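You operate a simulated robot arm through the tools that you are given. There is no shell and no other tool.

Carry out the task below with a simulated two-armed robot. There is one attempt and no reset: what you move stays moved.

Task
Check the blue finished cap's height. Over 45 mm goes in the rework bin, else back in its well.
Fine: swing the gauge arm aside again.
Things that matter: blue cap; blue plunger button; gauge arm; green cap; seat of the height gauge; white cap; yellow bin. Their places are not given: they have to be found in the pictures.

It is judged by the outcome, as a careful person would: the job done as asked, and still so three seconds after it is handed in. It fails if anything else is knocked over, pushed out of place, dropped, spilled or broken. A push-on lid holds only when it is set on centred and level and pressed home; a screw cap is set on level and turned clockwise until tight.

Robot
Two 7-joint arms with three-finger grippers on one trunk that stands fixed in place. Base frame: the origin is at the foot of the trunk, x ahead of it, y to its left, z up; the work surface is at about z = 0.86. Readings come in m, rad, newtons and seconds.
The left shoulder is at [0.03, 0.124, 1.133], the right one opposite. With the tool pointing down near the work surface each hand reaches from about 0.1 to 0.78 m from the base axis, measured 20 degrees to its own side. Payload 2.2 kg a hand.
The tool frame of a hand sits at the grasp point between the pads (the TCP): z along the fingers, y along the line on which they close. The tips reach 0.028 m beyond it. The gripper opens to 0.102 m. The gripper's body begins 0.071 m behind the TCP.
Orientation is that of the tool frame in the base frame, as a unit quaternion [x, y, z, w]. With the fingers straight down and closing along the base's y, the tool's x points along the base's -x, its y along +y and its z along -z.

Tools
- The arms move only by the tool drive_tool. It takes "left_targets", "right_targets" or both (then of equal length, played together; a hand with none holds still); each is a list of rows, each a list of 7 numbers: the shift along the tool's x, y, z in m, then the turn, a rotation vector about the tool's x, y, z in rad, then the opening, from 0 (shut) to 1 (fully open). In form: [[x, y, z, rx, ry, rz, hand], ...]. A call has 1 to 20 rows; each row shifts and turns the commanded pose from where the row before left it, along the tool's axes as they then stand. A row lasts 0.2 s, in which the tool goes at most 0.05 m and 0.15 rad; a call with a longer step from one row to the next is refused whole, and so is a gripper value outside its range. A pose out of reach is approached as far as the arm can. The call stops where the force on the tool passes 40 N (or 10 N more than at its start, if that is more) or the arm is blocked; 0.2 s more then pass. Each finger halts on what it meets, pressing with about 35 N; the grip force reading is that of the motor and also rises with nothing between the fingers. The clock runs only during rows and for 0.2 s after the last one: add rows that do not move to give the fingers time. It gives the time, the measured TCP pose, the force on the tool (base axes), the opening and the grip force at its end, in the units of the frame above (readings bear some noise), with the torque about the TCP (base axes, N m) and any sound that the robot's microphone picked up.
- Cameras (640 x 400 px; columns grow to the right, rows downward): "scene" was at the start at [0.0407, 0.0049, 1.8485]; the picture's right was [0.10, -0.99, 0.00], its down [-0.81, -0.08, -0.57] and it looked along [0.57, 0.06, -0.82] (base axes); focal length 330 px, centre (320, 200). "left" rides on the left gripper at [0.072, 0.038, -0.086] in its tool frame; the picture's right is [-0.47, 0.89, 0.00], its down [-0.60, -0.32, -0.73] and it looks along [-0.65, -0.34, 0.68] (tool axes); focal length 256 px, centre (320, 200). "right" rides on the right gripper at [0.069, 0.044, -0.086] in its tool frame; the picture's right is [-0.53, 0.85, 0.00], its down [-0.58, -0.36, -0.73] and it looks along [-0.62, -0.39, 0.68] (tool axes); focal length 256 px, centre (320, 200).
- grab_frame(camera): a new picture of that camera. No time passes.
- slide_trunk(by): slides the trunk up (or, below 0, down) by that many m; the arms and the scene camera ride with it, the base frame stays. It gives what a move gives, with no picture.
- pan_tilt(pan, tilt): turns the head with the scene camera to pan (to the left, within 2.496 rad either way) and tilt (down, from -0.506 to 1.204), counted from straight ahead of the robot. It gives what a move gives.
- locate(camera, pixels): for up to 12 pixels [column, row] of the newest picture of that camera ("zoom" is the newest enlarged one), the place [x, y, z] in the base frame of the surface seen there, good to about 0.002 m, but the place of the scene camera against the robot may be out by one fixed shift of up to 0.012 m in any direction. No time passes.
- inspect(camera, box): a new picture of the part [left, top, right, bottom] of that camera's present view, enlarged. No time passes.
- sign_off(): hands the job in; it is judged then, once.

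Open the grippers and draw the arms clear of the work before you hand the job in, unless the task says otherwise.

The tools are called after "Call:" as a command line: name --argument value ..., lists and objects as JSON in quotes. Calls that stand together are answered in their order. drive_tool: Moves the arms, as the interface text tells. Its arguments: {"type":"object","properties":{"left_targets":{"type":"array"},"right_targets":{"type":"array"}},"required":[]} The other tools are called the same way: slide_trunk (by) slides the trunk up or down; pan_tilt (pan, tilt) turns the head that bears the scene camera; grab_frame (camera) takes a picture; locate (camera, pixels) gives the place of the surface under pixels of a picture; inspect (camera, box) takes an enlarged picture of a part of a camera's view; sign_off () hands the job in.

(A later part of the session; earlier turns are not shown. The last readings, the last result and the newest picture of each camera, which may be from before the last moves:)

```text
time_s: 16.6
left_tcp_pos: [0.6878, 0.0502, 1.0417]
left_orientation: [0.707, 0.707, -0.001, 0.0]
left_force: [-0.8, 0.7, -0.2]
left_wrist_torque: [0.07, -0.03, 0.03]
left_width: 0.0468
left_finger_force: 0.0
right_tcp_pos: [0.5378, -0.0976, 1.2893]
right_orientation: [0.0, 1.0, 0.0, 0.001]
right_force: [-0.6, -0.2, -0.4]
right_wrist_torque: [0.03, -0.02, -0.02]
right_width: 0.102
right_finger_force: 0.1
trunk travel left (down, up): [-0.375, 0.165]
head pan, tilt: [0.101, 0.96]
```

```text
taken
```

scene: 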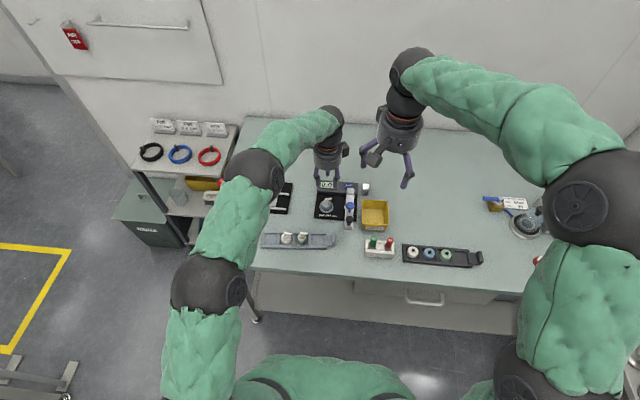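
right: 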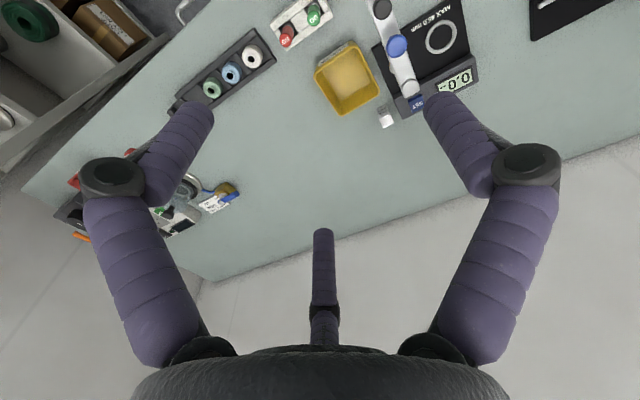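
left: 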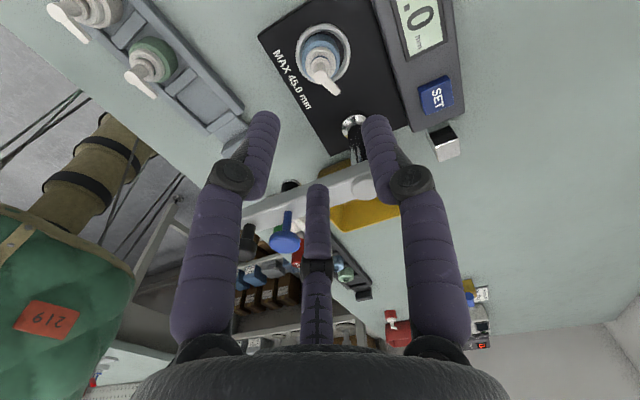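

The cap stands in the seat. Before leaving I'll locate the arm's knob (248,240) and plunger button (285,240) from this wrist view.

Call:
inspect --camera "left" --box '[225, 160, 385, 260]'

Call:
locate --camera "left" --pixels '[[248, 235], [248, 245], [285, 240], [285, 248], [288, 215], [270, 210], [330, 185], [240, 218], [322, 65], [322, 75], [290, 186], [352, 125]]'

```text
4.00 times, centred on (305, 210) of left
```

zoom: 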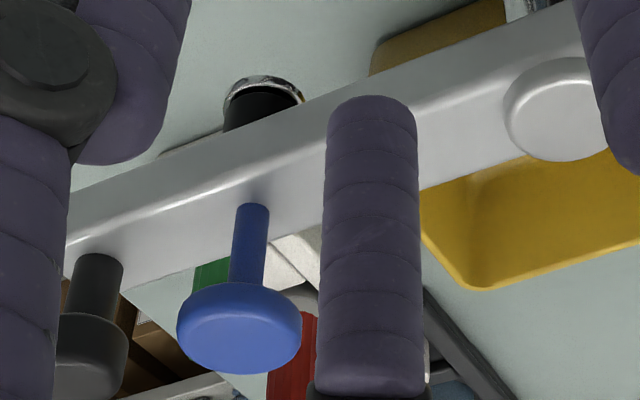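

```text
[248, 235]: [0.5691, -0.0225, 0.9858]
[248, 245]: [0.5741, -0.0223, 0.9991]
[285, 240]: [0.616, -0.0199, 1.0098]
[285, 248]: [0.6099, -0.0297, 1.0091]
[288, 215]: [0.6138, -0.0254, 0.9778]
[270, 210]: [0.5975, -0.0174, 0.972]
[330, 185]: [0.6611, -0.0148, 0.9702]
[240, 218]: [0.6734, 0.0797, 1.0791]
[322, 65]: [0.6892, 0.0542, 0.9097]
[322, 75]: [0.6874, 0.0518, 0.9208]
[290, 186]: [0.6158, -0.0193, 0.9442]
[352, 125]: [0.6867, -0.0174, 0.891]
```

The button top is at z≈1.009 near (0.612, −0.026), and the knob is at about (0.567, −0.027), top ≈1.006. I'll withdraw the left hand upward and back to its starting pose, where its camera can read the display.

Call:
drive_tool --left_targets '[[0, 0, -0.04, 0, 0, 0, 0.46], [0, 0, -0.04, 0, 0, 0, 0.46], [0, 0, -0.04, 0, 0, 0, 0.46], [0.038, -0.0163, -0.0141, 0, 0, 0, 0.46], [0.038, -0.0163, -0.0141, 0, 0, 0, 0.46], [0.038, -0.0163, -0.0141, 0, 0, 0, 0.46], [0.038, -0.0163, -0.0141, 0, 0, 0, 0.46], [0.038, -0.0163, -0.0141, 0, 0, 0, 0.46], [0.038, -0.0163, -0.0141, 0, 0, 0, 0.46], [0.038, -0.0163, -0.0141, 0, 0, 0, 0.46], [0.038, -0.0163, -0.0141, 0, 0, 0, 0.46], [0.038, -0.0163, -0.0141, 0, 0, 0, 0.46]]'

Call:
drive_tool --left_targets '[[0, 0, 0, 0, 0, -0.1428, 1], [0, 0, 0, 0, 0, -0.1428, 1], [0, 0, 0, 0, 0, -0.1428, 1], [0, 0, 0, 0, 0, -0.1428, 1], [0, 0, 0, 0, 0, -0.1428, 1], [0, 0, 0, 0, 0, -0.1428, 1], [0, 0, 0, 0, 0, -0.1428, 1], [0, 0, 0, 0, 0, -0.1428, 1], [0, 0, 0, 0, 0, -0.1428, 1], [0, 0, 0, 0, 0, -0.1428, 1], [0, 0, 0, 0, 0, -0.1428, 1]]'

Call:
grab_frame --camera "left"

Call:
grab_frame --camera "right"

Call:
inspect --camera "scene" --box '[290, 150, 410, 240]'

```text
time_s: 19.2
left_tcp_pos: [0.5406, 0.3937, 1.2876]
left_orientation: [0.707, 0.707, -0.001, 0.0]
left_force: [0.7, -0.2, 0.1]
left_wrist_torque: [0.03, 0.01, -0.01]
left_width: 0.0468
left_finger_force: 0.1
right_tcp_pos: [0.5383, -0.097, 1.2893]
right_orientation: [-0.001, 1.0, 0.0, 0.0]
right_force: [-0.1, -0.1, 0.5]
right_wrist_torque: [0.01, 0.01, -0.01]
right_width: 0.1023
right_finger_force: 0.1
trunk travel left (down, up): [-0.375, 0.165]
head pan, tilt: [0.101, 0.96]
```

```text
time_s: 21.6
left_tcp_pos: [0.5408, 0.3934, 1.2906]
left_orientation: [-0.002, 1.0, 0.0, 0.0]
left_force: [-0.2, 0.1, -0.2]
left_wrist_torque: [0.02, 0.0, 0.0]
left_width: 0.102
left_finger_force: 0.0
right_tcp_pos: [0.5388, -0.0998, 1.2895]
right_orientation: [-0.001, 1.0, -0.001, 0.0]
right_force: [0.3, 0.2, -0.2]
right_wrist_torque: [0.01, -0.02, 0.04]
right_width: 0.1021
right_finger_force: 0.1
trunk travel left (down, up): [-0.375, 0.165]
head pan, tilt: [0.101, 0.96]
```

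```text
taken
```

left: 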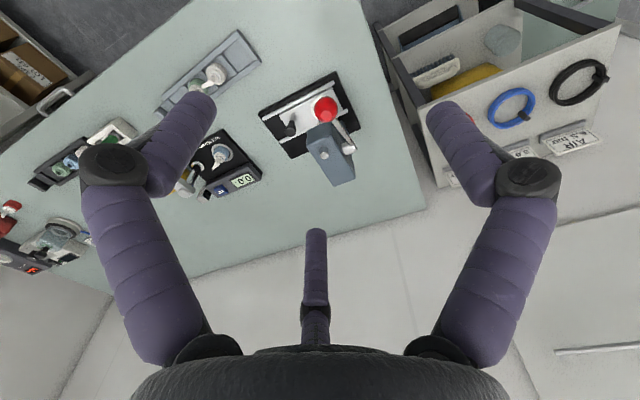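

```text
taken
```

right: 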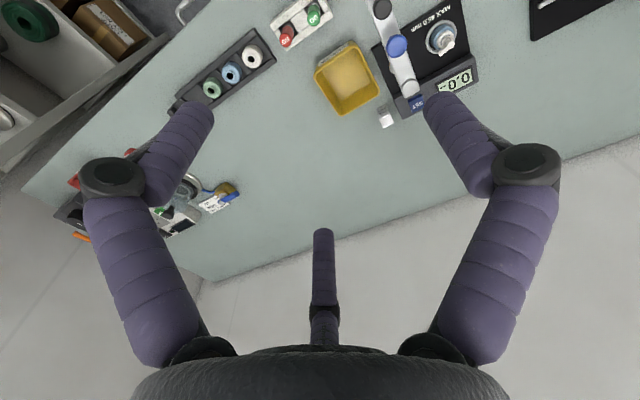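

```text
4.44 times, centred on (350, 195) of scene
```

zoom: 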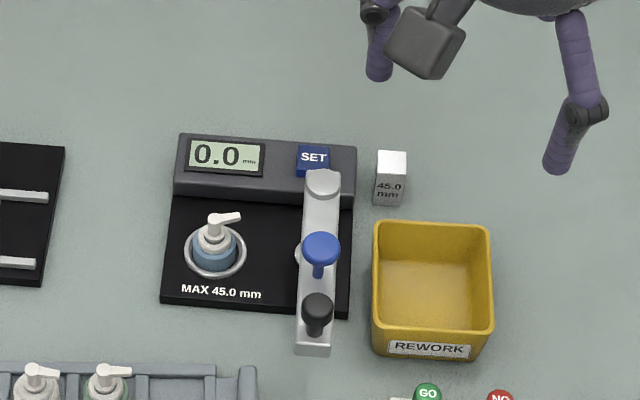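

The cap sits well in the seat. Next I'll locate the knob and button from the right wrist camera, at about (381,9) and (397,44).

Call:
inspect --camera "right" --box '[350, 0, 478, 80]'

```text
5.00 times, centred on (414, 40) of right
```

zoom: 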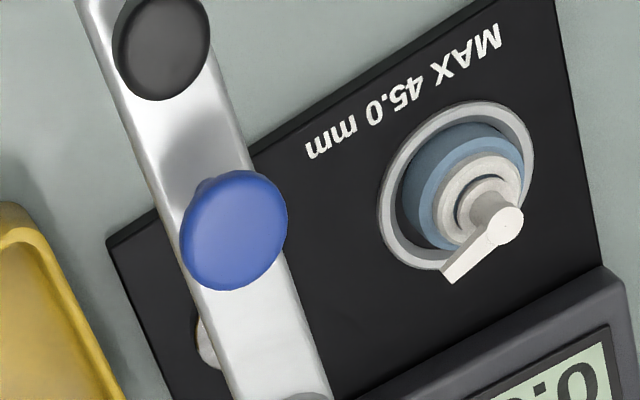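

Call:
locate --camera "zoom" --pixels '[[162, 45], [120, 60], [205, 35], [165, 95], [235, 230], [185, 240], [285, 220], [505, 225], [455, 175], [300, 397], [170, 190], [270, 300]]'

Call:
locate --camera "right" --pixels '[[416, 122], [411, 122], [405, 75], [425, 110], [400, 110]]'

```text
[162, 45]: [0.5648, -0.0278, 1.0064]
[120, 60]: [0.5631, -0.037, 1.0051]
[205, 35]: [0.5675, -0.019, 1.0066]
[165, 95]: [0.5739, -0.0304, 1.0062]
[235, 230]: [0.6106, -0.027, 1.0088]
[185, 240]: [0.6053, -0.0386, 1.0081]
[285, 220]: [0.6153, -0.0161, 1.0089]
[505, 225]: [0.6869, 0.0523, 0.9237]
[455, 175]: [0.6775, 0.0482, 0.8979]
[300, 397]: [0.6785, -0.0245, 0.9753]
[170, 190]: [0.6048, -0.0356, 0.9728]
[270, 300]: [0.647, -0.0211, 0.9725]
```

```text
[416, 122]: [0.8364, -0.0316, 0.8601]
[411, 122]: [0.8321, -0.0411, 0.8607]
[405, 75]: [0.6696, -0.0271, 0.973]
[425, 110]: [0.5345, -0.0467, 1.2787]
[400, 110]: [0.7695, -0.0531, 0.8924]
```

The knob centre is (0.565, −0.028), radius 9.5 mm, top 1.006. The button centre is (0.610, −0.027), and the pivot is about (0.687, −0.026). I'll bring the right hand above the knob, part open.

Call:
drive_tool --right_targets '[[-0.0045, 0.0117, 0.0382, 0, 0, 0, 0.7], [-0.0045, 0.0117, 0.0382, 0, 0, 0, 0.4], [-0.0045, 0.0117, 0.0382, 0, 0, 0, 0.4], [-0.0045, 0.0117, 0.0382, 0, 0, 0, 0.4], [-0.0045, 0.0117, 0.0382, 0, 0, 0, 0.4], [-0.0045, 0.0117, 0.0382, 0, 0, 0, 0.4], [0, 0, 0, 0, 0, 0, 0.4]]'

Call:
grab_frame --camera "right"

Call:
grab_frame --camera "scene"

```text
time_s: 23.2
left_tcp_pos: [0.5405, 0.3922, 1.29]
left_orientation: [0.0, 1.0, 0.0, 0.0]
left_force: [0.2, -0.2, 0.0]
left_wrist_torque: [0.05, -0.04, -0.01]
left_width: 0.1025
left_finger_force: 0.1
right_tcp_pos: [0.5671, -0.0285, 1.0585]
right_orientation: [0.0, 1.0, 0.0, 0.001]
right_force: [0.4, 0.5, 0.6]
right_wrist_torque: [0.0, -0.01, -0.02]
right_width: 0.0409
right_finger_force: 0.1
trunk travel left (down, up): [-0.375, 0.165]
head pan, tilt: [0.101, 0.96]
```

```text
taken
```

right: 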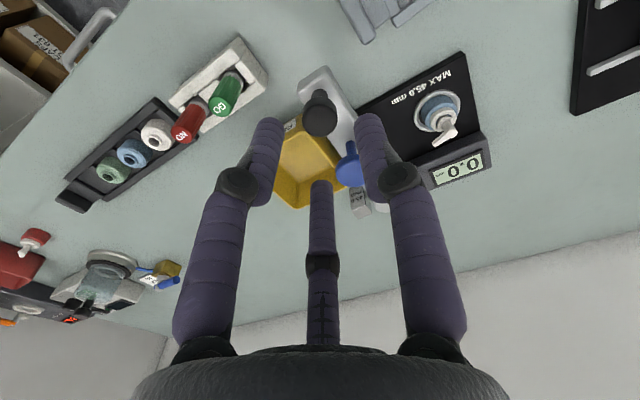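

```text
taken
```

scene: 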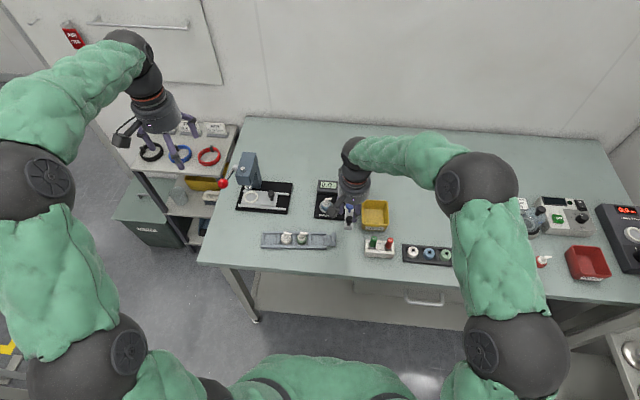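

The hand is above the knob with clearance to the button. I'll lower it so the pads flank the knob, then close.

Call:
drive_tool --right_targets '[[0.001, 0, 0.025, 0, 0, 0, 0.35], [0, 0, 0.015, 0, 0, 0, 0.35], [0, 0, 0.0105, 0, 0, 0, 0.35], [0, 0, 0, 0, 0, 0, 0.35], [0, 0, 0, 0, 0, 0, 0.1], [0, 0, 0, 0, 0, 0, 0.1], [0, 0, 0, 0, 0, 0, 0.1]]'

Call:
grab_frame --camera "right"

Call:
inspect --camera "left" --box '[150, 110, 310, 210]'

```text
time_s: 24.8
left_tcp_pos: [0.542, 0.3931, 1.2901]
left_orientation: [0.0, 1.0, 0.0, 0.0]
left_force: [0.2, 0.2, -0.1]
left_wrist_torque: [-0.01, 0.01, 0.04]
left_width: 0.1017
left_finger_force: 0.0
right_tcp_pos: [0.5663, -0.0281, 1.0094]
right_orientation: [0.0, 1.0, -0.001, 0.001]
right_force: [7.0, -0.9, -0.6]
right_wrist_torque: [0.04, -0.29, -0.12]
right_width: 0.021
right_finger_force: 45.5
trunk travel left (down, up): [-0.375, 0.165]
head pan, tilt: [0.101, 0.96]
```

```text
taken
```

right: 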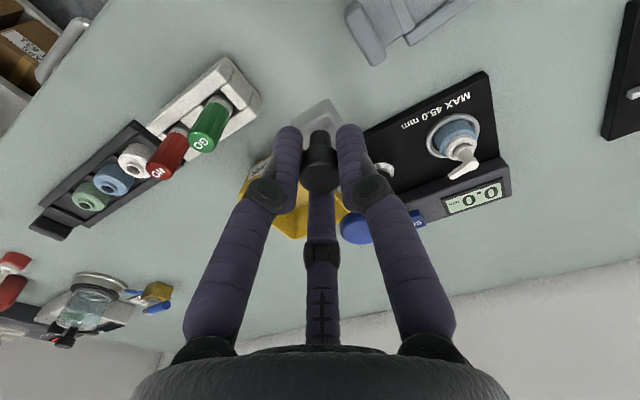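

```text
4.00 times, centred on (230, 160) of left
```

zoom: 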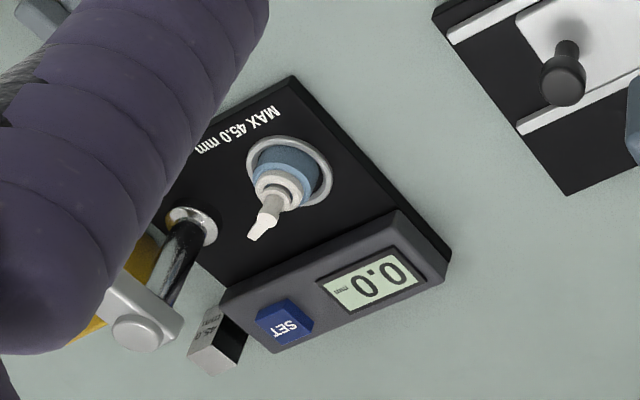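

The knob is gripped at 21 mm width. I'll start the swing as an arc of radius 0.121 m about the pivot with the hand turning along, two rows first to see the resistance.

Call:
drive_tool --right_targets '[[-0.0003, 0.0087, 0, 0, 0, 0.0714, 0.1], [-0.0003, 0.0087, 0, 0, 0, 0.0714, 0.1], [-0.0003, 0.0087, 0, 0, 0, 0.0714, 0.1], [0, 0, 0, 0, 0, 0, 0.1]]'

Call:
inspect --camera "scene" --box '[290, 150, 410, 240]'

```text
time_s: 25.8
left_tcp_pos: [0.5422, 0.3934, 1.2887]
left_orientation: [0.0, 1.0, 0.0, -0.001]
left_force: [0.5, -0.6, 0.9]
left_wrist_torque: [-0.01, 0.0, -0.01]
left_width: 0.102
left_finger_force: 0.1
right_tcp_pos: [0.5675, -0.0028, 1.0084]
right_orientation: [0.108, 0.994, 0.0, 0.0]
right_force: [11.1, -1.3, -1.0]
right_wrist_torque: [-0.09, -0.44, 0.23]
right_width: 0.0207
right_finger_force: 45.4
trunk travel left (down, up): [-0.375, 0.165]
head pan, tilt: [0.101, 0.96]
```

```text
4.44 times, centred on (350, 195) of scene
```

zoom: 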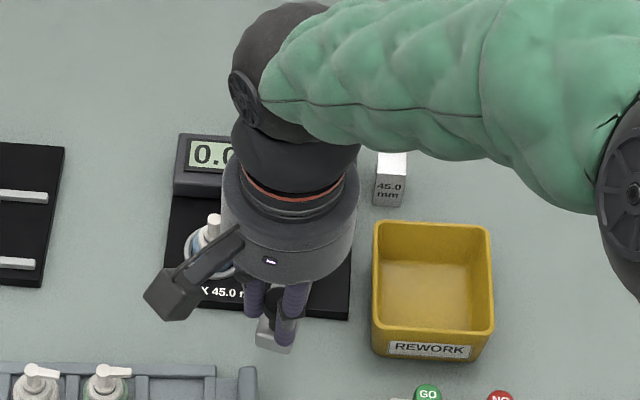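

The arm swings freely, with an 11 N radial pull that means my radius is slightly large. I'll ease in 1.5 mm toward the pivot and continue about half the remaining arc.

Call:
drive_tool --right_targets '[[-0.0015, 0, 0, 0, 0, 0, 0.1], [-0.00122, 0.0171, 0, 0, 0, 0.1428, 0.1], [-0.00122, 0.0171, 0, 0, 0, 0.1428, 0.1], [-0.00122, 0.0171, 0, 0, 0, 0.1428, 0.1], [-0.00122, 0.0171, 0, 0, 0, 0.1428, 0.1], [-0.00122, 0.0171, 0, 0, 0, 0.1428, 0.1], [0, 0, 0, 0, 0, 0, 0.1]]'

Call:
grab_frame --camera "left"

Call:
grab_frame --camera "scene"

```text
time_s: 27.4
left_tcp_pos: [0.54, 0.3931, 1.2892]
left_orientation: [0.0, 1.0, -0.001, 0.0]
left_force: [0.7, -0.3, -0.1]
left_wrist_torque: [0.03, -0.02, 0.0]
left_width: 0.1019
left_finger_force: 0.1
right_tcp_pos: [0.6147, 0.0696, 1.0092]
right_orientation: [0.447, 0.895, -0.001, 0.0]
right_force: [-6.2, 9.3, 1.3]
right_wrist_torque: [0.31, 0.16, 0.06]
right_width: 0.0207
right_finger_force: 45.5
trunk travel left (down, up): [-0.375, 0.165]
head pan, tilt: [0.101, 0.96]
```

```text
taken
```

left: 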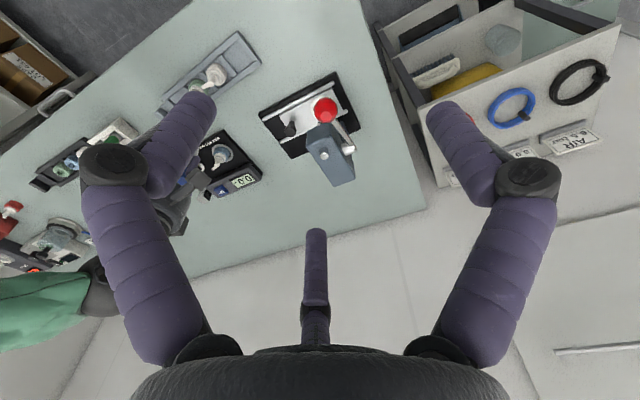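

```text
taken
```

scene: 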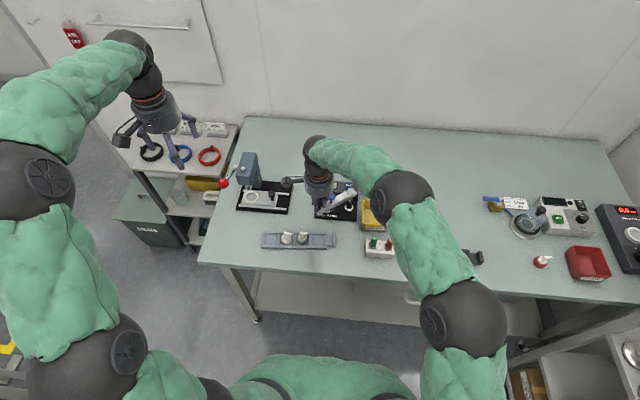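

The arm is past halfway, and the force now points outward, so my radius is a bit small. The right camera boom will come near the press, so I'll check the press position before finishing.

Call:
locate --camera "scene" --pixels '[[243, 158], [252, 160], [258, 175], [260, 184], [250, 188], [240, 180], [292, 195], [275, 197], [288, 183], [300, 182], [235, 172], [246, 152]]'

Call:
inspect --camera "scene" --box '[220, 120, 380, 230]'

```text
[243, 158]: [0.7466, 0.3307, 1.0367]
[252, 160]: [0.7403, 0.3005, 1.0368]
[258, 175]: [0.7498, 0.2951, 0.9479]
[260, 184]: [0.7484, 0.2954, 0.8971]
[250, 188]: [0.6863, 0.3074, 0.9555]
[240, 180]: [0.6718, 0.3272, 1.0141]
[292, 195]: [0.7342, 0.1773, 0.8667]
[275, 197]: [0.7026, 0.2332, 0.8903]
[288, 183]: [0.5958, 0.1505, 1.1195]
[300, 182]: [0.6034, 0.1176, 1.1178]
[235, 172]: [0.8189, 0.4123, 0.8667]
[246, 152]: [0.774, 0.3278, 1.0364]
```

```text
3.64 times, centred on (300, 175) of scene
```

zoom: 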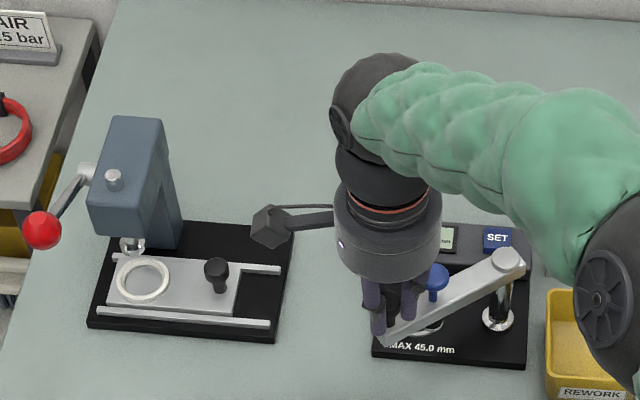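

The press head is at y≥0.295, well clear. I'll ease out 1.5 mm and continue the arc nearly to the end.

Call:
drive_tool --right_targets '[[0.0015, 0, 0, 0, 0, 0, 0.1], [-0.00124, 0.01729, 0, 0, 0, 0.1428, 0.1], [-0.00124, 0.01729, 0, 0, 0, 0.1428, 0.1], [-0.00124, 0.01729, 0, 0, 0, 0.1428, 0.1], [-0.0007, 0.0121, 0, 0, 0, 0.1, 0.1], [0, 0, 0, 0, 0, 0, 0.1]]'

Call:
inspect --camera "left" --box '[150, 110, 310, 210]'

Call:
inspect --camera "scene" --box '[270, 140, 390, 230]'

Call:
grab_frame --camera "right"

```text
time_s: 28.8
left_tcp_pos: [0.5414, 0.3944, 1.2885]
left_orientation: [0.0, 1.0, -0.001, 0.001]
left_force: [0.3, -0.3, -0.1]
left_wrist_torque: [-0.01, -0.04, -0.02]
left_width: 0.1021
left_finger_force: 0.0
right_tcp_pos: [0.6718, 0.0943, 1.0086]
right_orientation: [0.666, 0.746, 0.0, -0.001]
right_force: [-1.7, 14.1, -9.0]
right_wrist_torque: [0.29, 0.26, 0.01]
right_width: 0.0208
right_finger_force: 45.0
trunk travel left (down, up): [-0.375, 0.165]
head pan, tilt: [0.101, 0.96]
```

```text
4.00 times, centred on (230, 160) of left
```

zoom: 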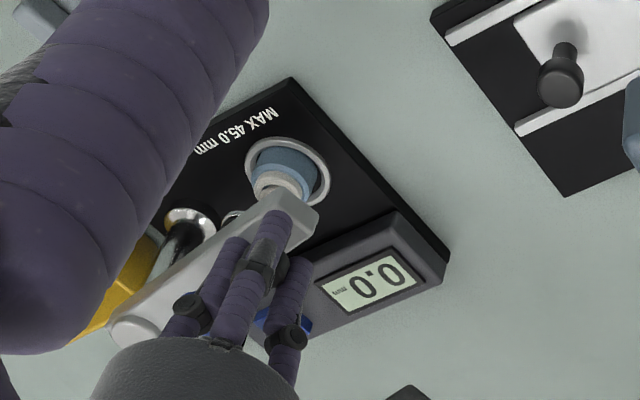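

```text
4.44 times, centred on (330, 185) of scene
```

zoom: 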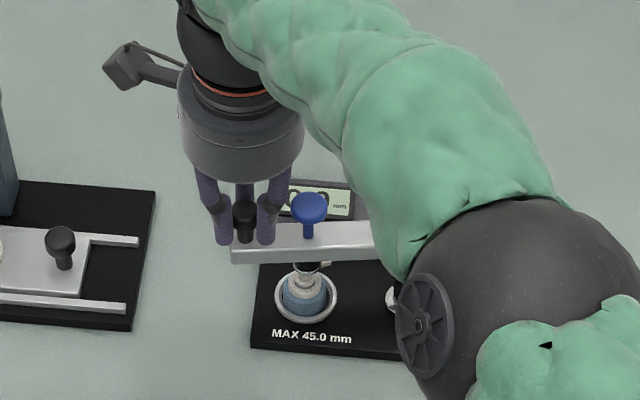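

```text
taken
```

right: 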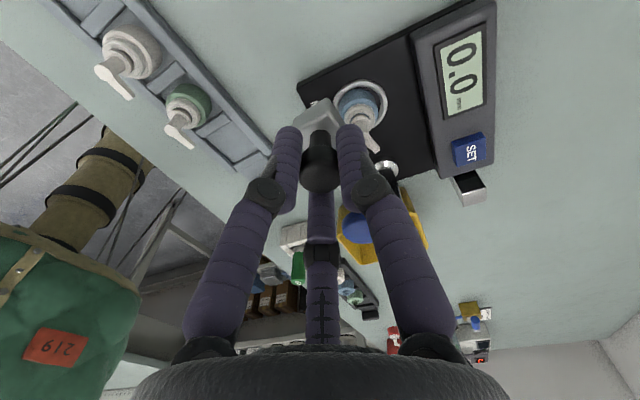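

The arm has about 0.15 rad left to go, with moderate side forces. I'll relieve them (1.5 mm outward, 1 mm up) and finish the arc in small steps.

Call:
drive_tool --right_targets '[[0.0015, 0, -0.001, 0, 0, 0, 0.1], [-0.0003, 0.0061, 0, 0, 0, 0.05, 0.1], [-0.0003, 0.0061, 0, 0, 0, 0.05, 0.1], [0, 0, 0, 0, 0, 0, 0.1]]'

Call:
inspect --camera "scene" --box '[270, 140, 390, 230]'

Call:
inspect --camera "left" --box '[150, 110, 310, 210]'

```text
time_s: 29.8
left_tcp_pos: [0.5418, 0.3943, 1.2881]
left_orientation: [0.0, 1.0, -0.001, -0.001]
left_force: [0.0, 0.5, 0.1]
left_wrist_torque: [-0.02, 0.0, 0.01]
left_width: 0.1019
left_finger_force: 0.1
right_tcp_pos: [0.6853, 0.0964, 1.0087]
right_orientation: [0.702, 0.712, -0.001, 0.001]
right_force: [-1.1, 12.5, -12.3]
right_wrist_torque: [-0.08, 0.11, -0.07]
right_width: 0.0207
right_finger_force: 44.3
trunk travel left (down, up): [-0.375, 0.165]
head pan, tilt: [0.101, 0.96]
```

```text
4.44 times, centred on (330, 185) of scene
```

zoom: 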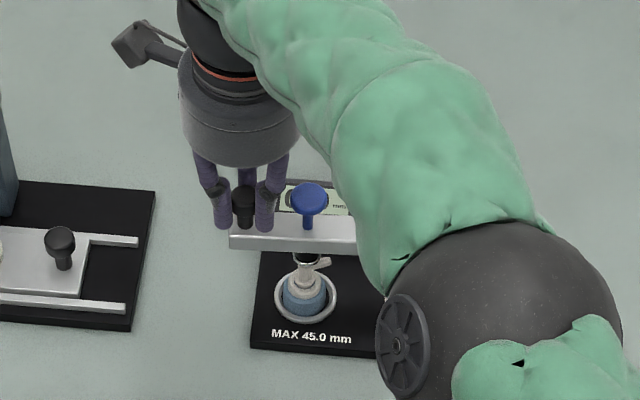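

```text
4.00 times, centred on (230, 160) of left
```

zoom: 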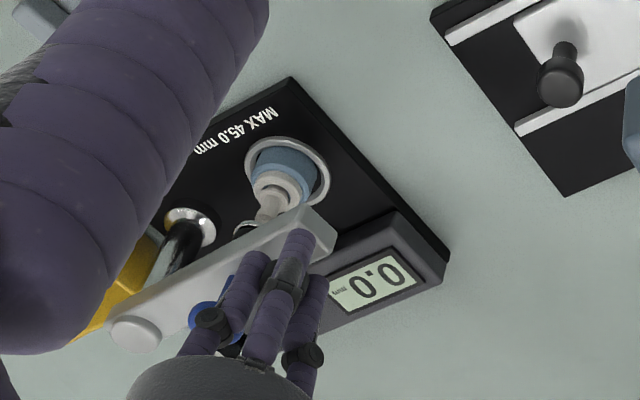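

The plunger is about 1.5 mm short of the cap's axis by my estimate, and nothing resists yet. I'll nudge 0.03 rad further and see if there's a stop.

Call:
drive_tool --right_targets '[[0, 0.0012, -0.0005, 0, 0, 0.01, 0.1], [0, 0.0012, 0, 0, 0, 0.01, 0.1], [0, 0.0012, 0, 0, 0, 0.01, 0.1], [0, 0, 0, 0, 0, 0, 0.1]]'

Call:
inspect --camera "scene" --box '[300, 165, 350, 215]'

Call:
inspect --camera "right" --box '[280, 70, 440, 170]'

```text
time_s: 30.8
left_tcp_pos: [0.5426, 0.3948, 1.2896]
left_orientation: [0.0, 1.0, -0.002, -0.001]
left_force: [0.1, 0.8, 0.2]
left_wrist_torque: [0.0, 0.04, 0.01]
left_width: 0.1021
left_finger_force: 0.2
right_tcp_pos: [0.6881, 0.0962, 1.008]
right_orientation: [0.713, 0.701, -0.001, 0.0]
right_force: [1.0, 12.7, -16.6]
right_wrist_torque: [0.11, -0.01, 0.06]
right_width: 0.0208
right_finger_force: 45.0
trunk travel left (down, up): [-0.375, 0.165]
head pan, tilt: [0.101, 0.96]
```

```text
8.00 times, centred on (325, 190) of scene
```

zoom: 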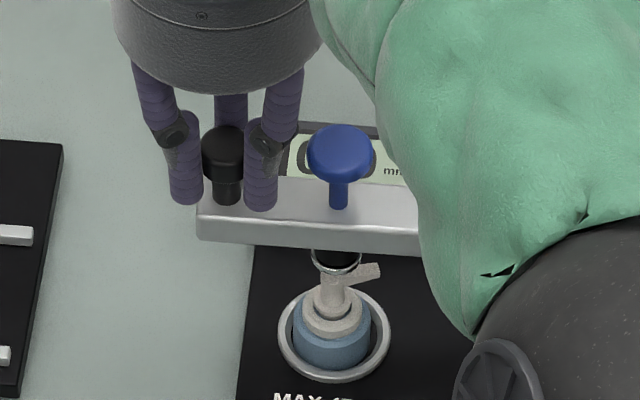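

```text
4.00 times, centred on (360, 120) of right
```

zoom: 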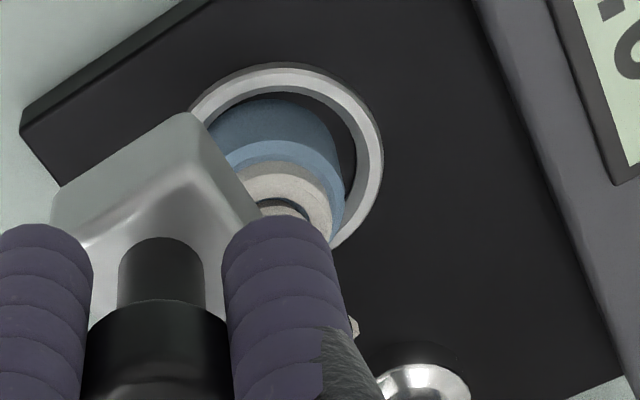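

The plunger foot lines up over the pump head. I'll ease down to relieve the vertical pull, open the fingers, and rise off the knob.

Call:
drive_tool --right_targets '[[0.001, 0, 0.0015, 0, 0, 0, 0.1], [0, 0, 0, 0, 0, 0, 0.22], [0, 0, 0, 0, 0, 0, 0.33], [0, 0, 0, 0, 0, 0, 0.33], [0, 0, -0.02, 0, 0, 0, 0.33], [0, 0, -0.03, 0, 0, 0, 0.33], [0, 0, -0.03, 0, 0, 0, 0.33]]'

Call:
inspect --camera "scene" --box '[270, 140, 390, 230]'

Call:
grab_frame --camera "right"

Call:
inspect --camera "left" --box '[150, 110, 310, 210]'

```text
time_s: 32.4
left_tcp_pos: [0.5412, 0.3925, 1.2895]
left_orientation: [-0.001, 1.0, 0.0, 0.001]
left_force: [1.0, 0.0, -0.2]
left_wrist_torque: [0.02, -0.03, 0.04]
left_width: 0.102
left_finger_force: 0.1
right_tcp_pos: [0.6866, 0.0971, 1.0889]
right_orientation: [0.712, 0.702, -0.001, 0.0]
right_force: [0.0, 1.0, -1.2]
right_wrist_torque: [0.0, -0.02, -0.02]
right_width: 0.0337
right_finger_force: 0.0
trunk travel left (down, up): [-0.375, 0.165]
head pan, tilt: [0.101, 0.96]
```

```text
4.44 times, centred on (330, 185) of scene
```

zoom: 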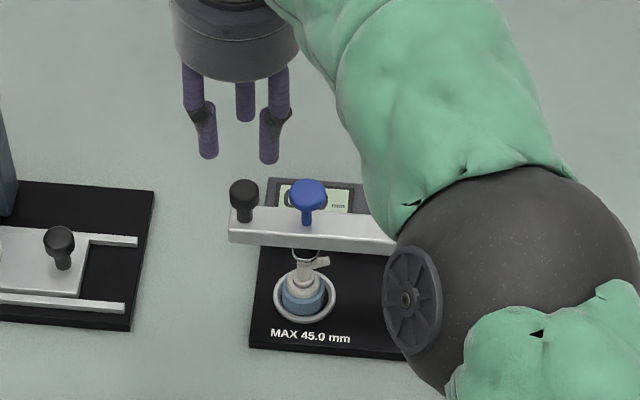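

```text
taken
```

right: 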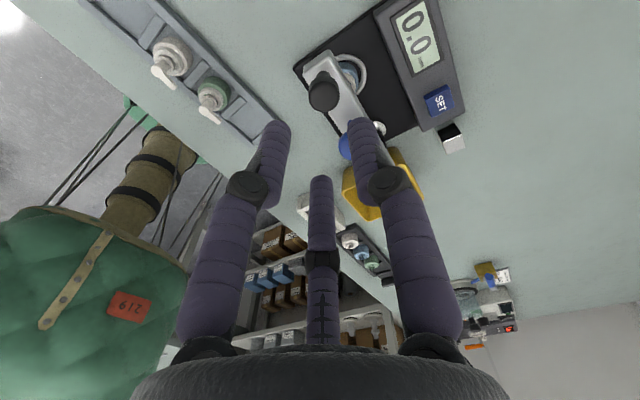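

```text
4.00 times, centred on (230, 160) of left
```

zoom: 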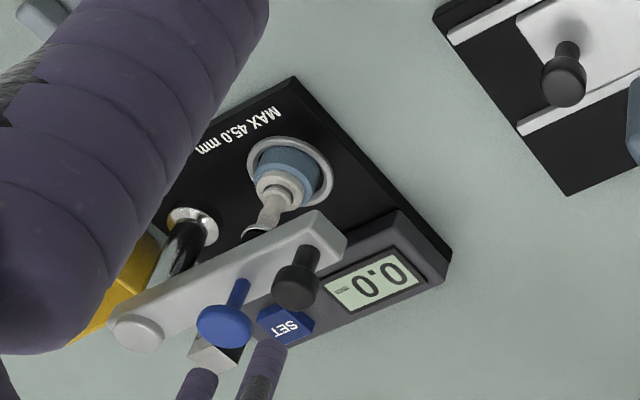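

The arm stays over the seat after release. I'll locate the knob and button now to check alignment and the press position.

Call:
inspect --camera "right" --box '[290, 40, 418, 180]'

Call:
locate --camera "right" --pixels '[[323, 93], [345, 146], [342, 152], [347, 75], [377, 128], [316, 62], [335, 95], [312, 95]]'

Call:
locate --camera "left" --pixels '[[246, 192], [264, 182], [225, 194], [258, 164], [219, 167]]'

```text
2.86 times, centred on (354, 110) of right
```

zoom: 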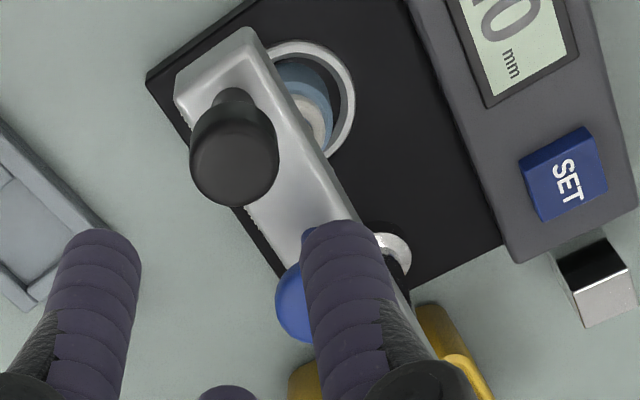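

```text
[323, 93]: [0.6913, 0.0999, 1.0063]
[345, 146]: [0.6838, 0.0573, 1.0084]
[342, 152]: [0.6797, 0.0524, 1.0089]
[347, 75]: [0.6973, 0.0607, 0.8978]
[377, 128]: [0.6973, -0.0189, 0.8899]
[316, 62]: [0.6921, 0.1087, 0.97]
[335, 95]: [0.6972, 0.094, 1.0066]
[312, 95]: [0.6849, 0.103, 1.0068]
```

```text
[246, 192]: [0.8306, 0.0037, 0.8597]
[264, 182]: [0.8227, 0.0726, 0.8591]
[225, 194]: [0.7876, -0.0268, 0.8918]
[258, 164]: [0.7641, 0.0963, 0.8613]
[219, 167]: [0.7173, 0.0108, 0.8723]
```

The knob is at (0.690, 0.097) and the button near (0.6885, 0.051), so the plunger is aligned with the seat. I'll close the right fingers, move over the button and lower to just above it.

Call:
drive_tool --right_targets '[[0, 0, 0, 0, 0, 0, 0], [-0.023, 0.0013, 0, 0, 0, 0, 0], [-0.023, 0.0013, 0, 0, 0, 0, 0], [0, 0, 0, 0, 0, 0, 0], [0, 0, 0.03, 0, 0, 0, 0], [0, 0, 0.016, 0, 0, 0, 0], [0, 0, 0, 0, 0, 0, 0]]'

Call:
inspect --camera "scene" --box '[270, 140, 390, 230]'

Call:
inspect --camera "left" --box '[150, 110, 310, 210]'

Call:
grab_frame --camera "right"

```text
time_s: 34.0
left_tcp_pos: [0.5426, 0.3931, 1.2907]
left_orientation: [0.001, 1.0, 0.0, 0.0]
left_force: [0.0, -0.9, -0.4]
left_wrist_torque: [0.01, -0.02, -0.01]
left_width: 0.102
left_finger_force: 0.0
right_tcp_pos: [0.689, 0.0496, 1.0419]
right_orientation: [0.712, 0.702, 0.0, 0.0]
right_force: [-1.0, 0.5, 0.0]
right_wrist_torque: [0.01, 0.02, 0.0]
right_width: 0.0019
right_finger_force: 31.3
trunk travel left (down, up): [-0.375, 0.165]
head pan, tilt: [0.101, 0.96]
```

```text
4.44 times, centred on (330, 185) of scene
```

zoom: 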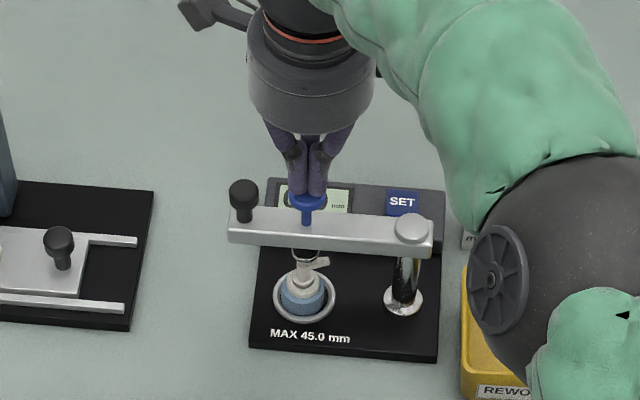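

```text
4.00 times, centred on (230, 160) of left
```

zoom: 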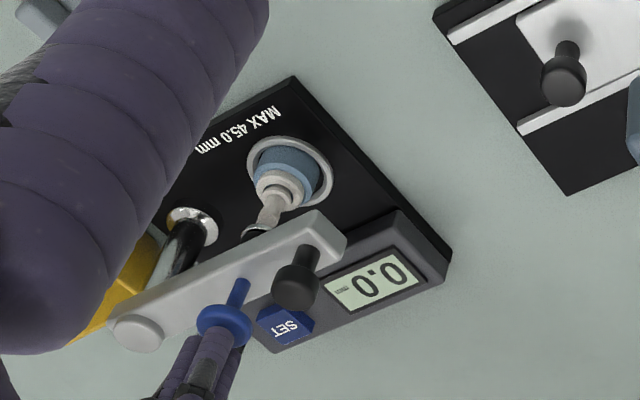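

```text
taken
```

right: 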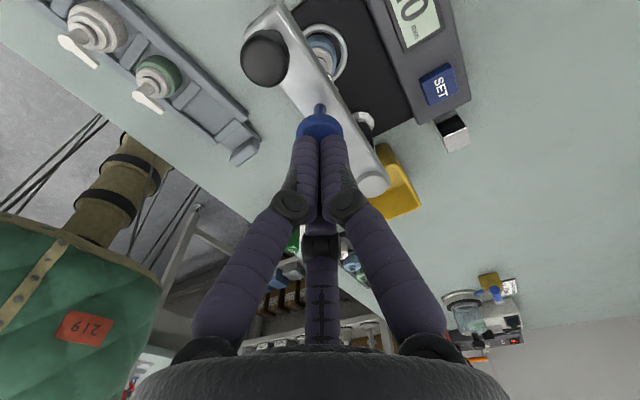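

The display is readable in the left view and the fingertips sit over the button. I'll press down in small steps, watching the force and the display.

Call:
drive_tool --right_targets '[[0, 0, 0.003, 0, 0, 0, 0], [0, 0, 0.003, 0, 0, 0, 0], [0, 0, 0.003, 0, 0, 0, 0], [0, 0, 0.002, 0, 0, 0, 0], [0, 0, 0, 0, 0, 0, 0]]'

Call:
inspect --camera "left" --box '[150, 110, 310, 210]'

Call:
inspect --camera "scene" --box '[300, 165, 350, 215]'

```text
time_s: 35.2
left_tcp_pos: [0.54, 0.3929, 1.2892]
left_orientation: [0.0, 1.0, 0.0, 0.0]
left_force: [0.7, -0.4, -0.6]
left_wrist_torque: [0.03, 0.04, 0.01]
left_width: 0.1019
left_finger_force: 0.1
right_tcp_pos: [0.6895, 0.0504, 1.0328]
right_orientation: [0.713, 0.702, 0.0, 0.0]
right_force: [0.1, 0.0, 1.1]
right_wrist_torque: [0.01, -0.01, -0.01]
right_width: 0.006
right_finger_force: 31.6
trunk travel left (down, up): [-0.375, 0.165]
head pan, tilt: [0.101, 0.96]
```

```text
4.00 times, centred on (230, 160) of left
```

zoom: 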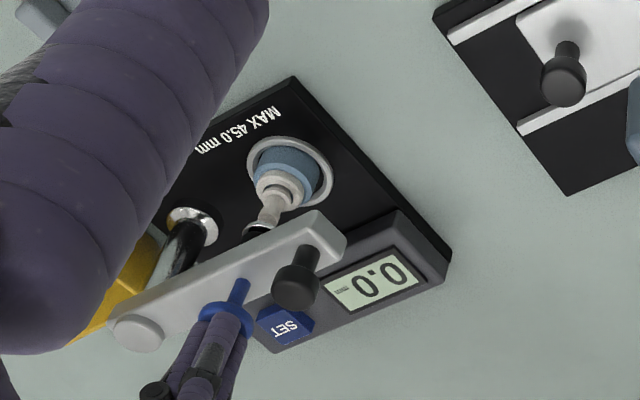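

```text
8.00 times, centred on (325, 190) of scene
```

zoom: 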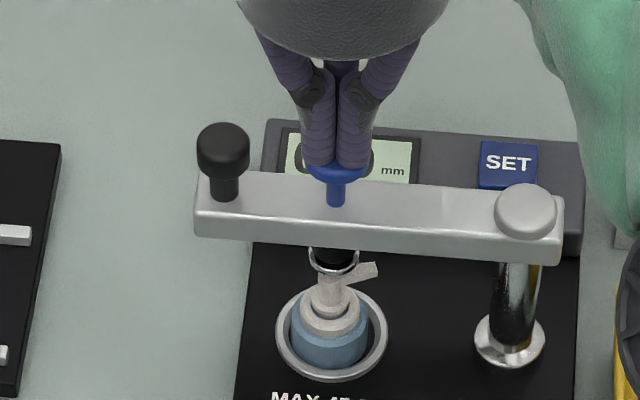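

The button is moving with light resistance and the display still reads 0.0. I'll continue down.

Call:
drive_tool --right_targets '[[0, 0, 0.002, 0, 0, 0, 0], [0, 0, 0.002, 0, 0, 0, 0], [0, 0, 0.002, 0, 0, 0, 0], [0, 0, 0, 0, 0, 0, 0]]'

Call:
inspect --camera "left" --box '[150, 110, 310, 210]'

Call:
inspect --camera "scene" --box '[300, 165, 350, 215]'

```text
time_s: 36.2
left_tcp_pos: [0.5401, 0.3927, 1.2901]
left_orientation: [0.0, 1.0, 0.0, 0.0]
left_force: [0.5, -0.3, 0.0]
left_wrist_torque: [0.0, 0.02, 0.04]
left_width: 0.1021
left_finger_force: 0.0
right_tcp_pos: [0.689, 0.0501, 1.026]
right_orientation: [0.712, 0.702, 0.0, 0.0]
right_force: [-0.6, 0.5, 2.2]
right_wrist_torque: [0.02, 0.04, 0.03]
right_width: 0.0061
right_finger_force: 31.2
trunk travel left (down, up): [-0.375, 0.165]
head pan, tilt: [0.101, 0.96]
```

```text
4.00 times, centred on (230, 160) of left
```

zoom: 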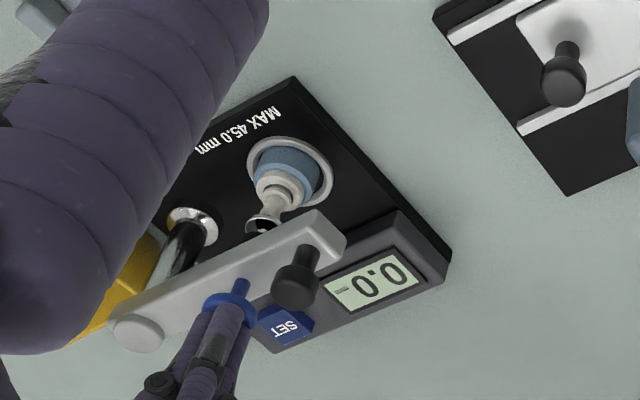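

```text
8.00 times, centred on (325, 190) of scene
```

zoom: 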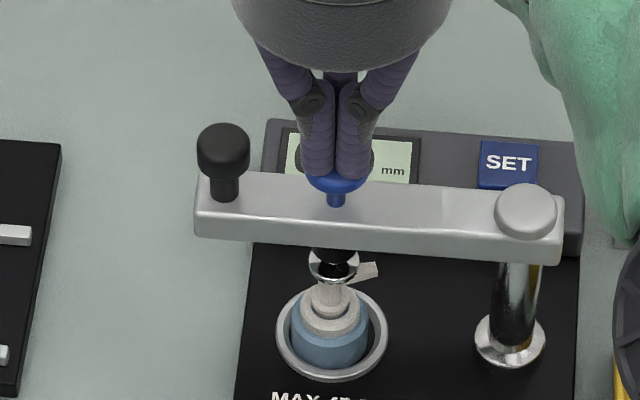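

The foot has gone down about 11 mm and the display is still at 0.0. I'll go on in smaller steps.

Call:
drive_tool --right_targets '[[0, 0, 0.001, 0, 0, 0, 0], [0, 0, 0.001, 0, 0, 0, 0], [0, 0, 0.001, 0, 0, 0, 0], [0, 0, 0, 0, 0, 0, 0]]'

Call:
inspect --camera "left" --box '[150, 110, 310, 210]'

Call:
inspect --camera "scene" --box '[310, 180, 350, 215]'

```text
time_s: 37.2
left_tcp_pos: [0.5396, 0.3931, 1.2901]
left_orientation: [0.0, 1.0, -0.001, 0.0]
left_force: [-0.4, 0.7, 2.0]
left_wrist_torque: [0.01, -0.06, 0.01]
left_width: 0.102
left_finger_force: 0.0
right_tcp_pos: [0.6905, 0.0492, 1.0233]
right_orientation: [0.713, 0.701, -0.001, 0.0]
right_force: [0.8, -0.4, 1.4]
right_wrist_torque: [0.0, -0.01, 0.01]
right_width: 0.0056
right_finger_force: 31.5
trunk travel left (down, up): [-0.375, 0.165]
head pan, tilt: [0.101, 0.96]
```

```text
4.00 times, centred on (230, 160) of left
```

zoom: 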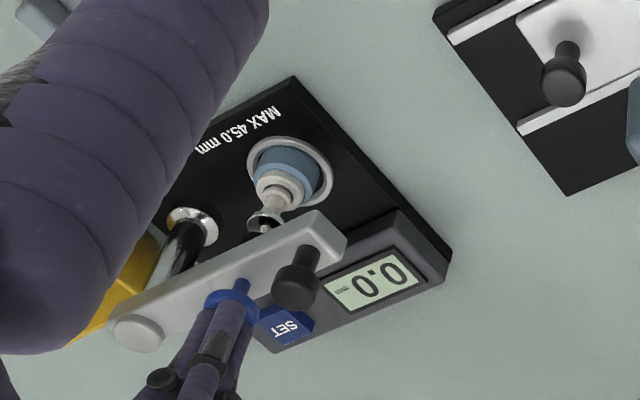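

```text
11.43 times, centred on (330, 198) of scene
```

zoom: 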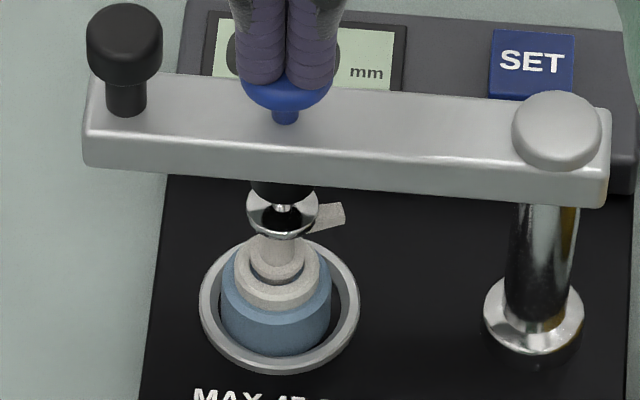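

The foot is nearly at the pump head and there's no contact force yet. I'll continue by millimetres.

Call:
drive_tool --right_targets '[[0, 0, 0.001, 0, 0, 0, 0], [0, 0, 0.001, 0, 0, 0, 0], [0, 0, 0.001, 0, 0, 0, 0], [0, 0, 0, 0, 0, 0, 0]]'

Call:
inspect --camera "left" --box '[150, 110, 310, 210]'

Call:
inspect --camera "scene" --box '[310, 180, 350, 215]'

```text
time_s: 38.2
left_tcp_pos: [0.5406, 0.3935, 1.2902]
left_orientation: [0.0, 1.0, 0.0, 0.0]
left_force: [-0.1, -0.2, 0.0]
left_wrist_torque: [0.02, 0.0, 0.0]
left_width: 0.1023
left_finger_force: 0.0
right_tcp_pos: [0.6895, 0.0503, 1.0193]
right_orientation: [0.713, 0.701, 0.0, -0.001]
right_force: [-0.2, 0.4, 3.4]
right_wrist_torque: [0.0, 0.0, -0.02]
right_width: 0.0059
right_finger_force: 31.1
trunk travel left (down, up): [-0.375, 0.165]
head pan, tilt: [0.101, 0.96]
```

```text
4.00 times, centred on (230, 160) of left
```

zoom: 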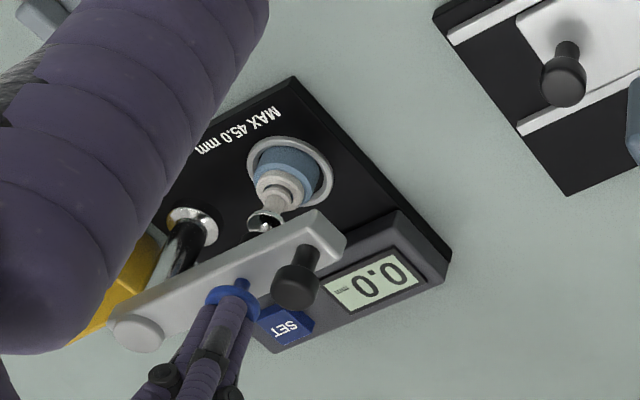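

```text
11.43 times, centred on (330, 198) of scene
```

zoom: 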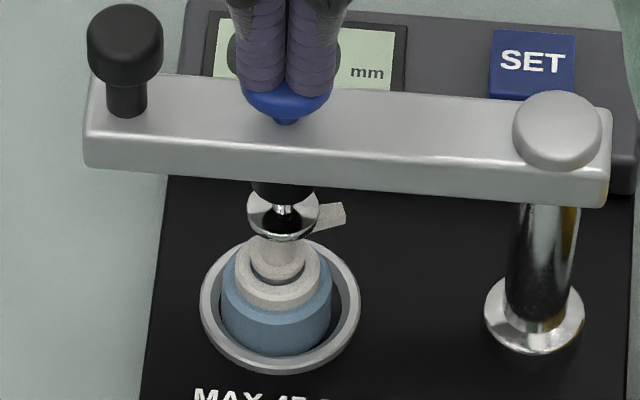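

Button travel is 17 mm with only 3 N of spring force. I'll keep going in 1 mm steps.

Call:
drive_tool --right_targets '[[0, 0, 0.001, 0, 0, 0, 0], [0, 0, 0.001, 0, 0, 0, 0], [0, 0, 0, 0, 0, 0, 0]]'

Call:
inspect --camera "left" --box '[200, 130, 280, 200]'

Call:
inspect --camera "scene" --box '[310, 180, 350, 215]'

```text
time_s: 39.0
left_tcp_pos: [0.5409, 0.3921, 1.2898]
left_orientation: [0.0, 1.0, -0.001, 0.0]
left_force: [-0.7, 0.5, 0.1]
left_wrist_torque: [-0.01, -0.01, -0.02]
left_width: 0.1021
left_finger_force: 0.0
right_tcp_pos: [0.6898, 0.0493, 1.0188]
right_orientation: [0.713, 0.701, 0.001, 0.0]
right_force: [0.8, 0.4, 3.2]
right_wrist_torque: [0.05, -0.01, 0.01]
right_width: 0.0058
right_finger_force: 31.6
trunk travel left (down, up): [-0.375, 0.165]
head pan, tilt: [0.101, 0.96]
```

```text
5.71 times, centred on (240, 165) of left
```

zoom: 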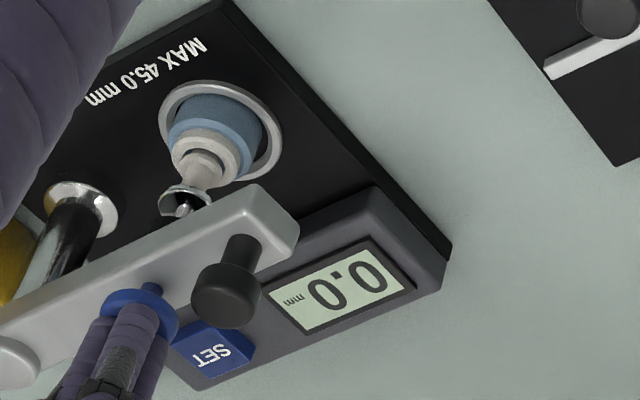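

```text
11.43 times, centred on (330, 198) of scene
```

zoom: 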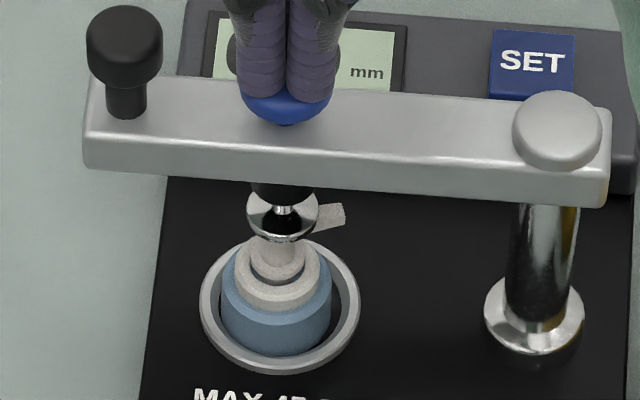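

The reading is still 0.0 with 3 N of force, well below a firm press. I'll press further, gently.

Call:
drive_tool --right_targets '[[0, 0, 0.001, 0, 0, 0, 0], [0, 0, 0.001, 0, 0, 0, 0], [0, 0, 0, 0, 0, 0, 0]]'

Call:
inspect --camera "left" --box '[200, 130, 280, 200]'

Call:
inspect --camera "scene" --box '[310, 180, 350, 215]'

```text
time_s: 39.8
left_tcp_pos: [0.5394, 0.3922, 1.2898]
left_orientation: [0.0, 1.0, 0.0, 0.0]
left_force: [0.5, 0.0, 1.3]
left_wrist_torque: [-0.03, 0.01, 0.07]
left_width: 0.102
left_finger_force: 0.0
right_tcp_pos: [0.6895, 0.0484, 1.016]
right_orientation: [0.713, 0.701, 0.001, 0.0]
right_force: [0.5, -0.1, 3.2]
right_wrist_torque: [0.01, 0.0, -0.06]
right_width: 0.006
right_finger_force: 31.7
trunk travel left (down, up): [-0.375, 0.165]
head pan, tilt: [0.101, 0.96]
```

```text
5.71 times, centred on (240, 165) of left
```

zoom: 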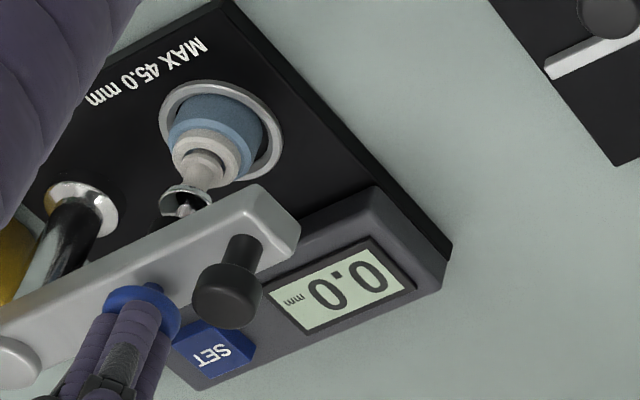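

```text
11.43 times, centred on (330, 198) of scene
```

zoom: 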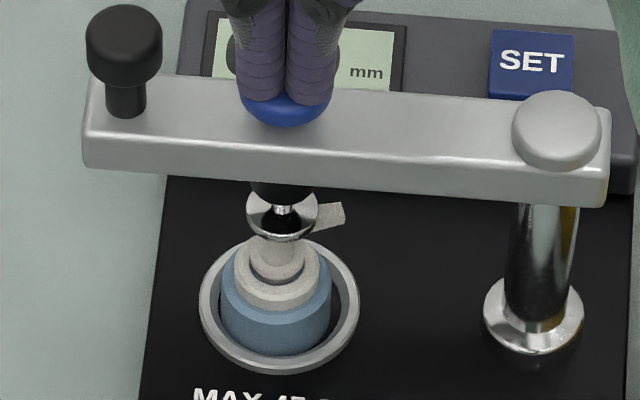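

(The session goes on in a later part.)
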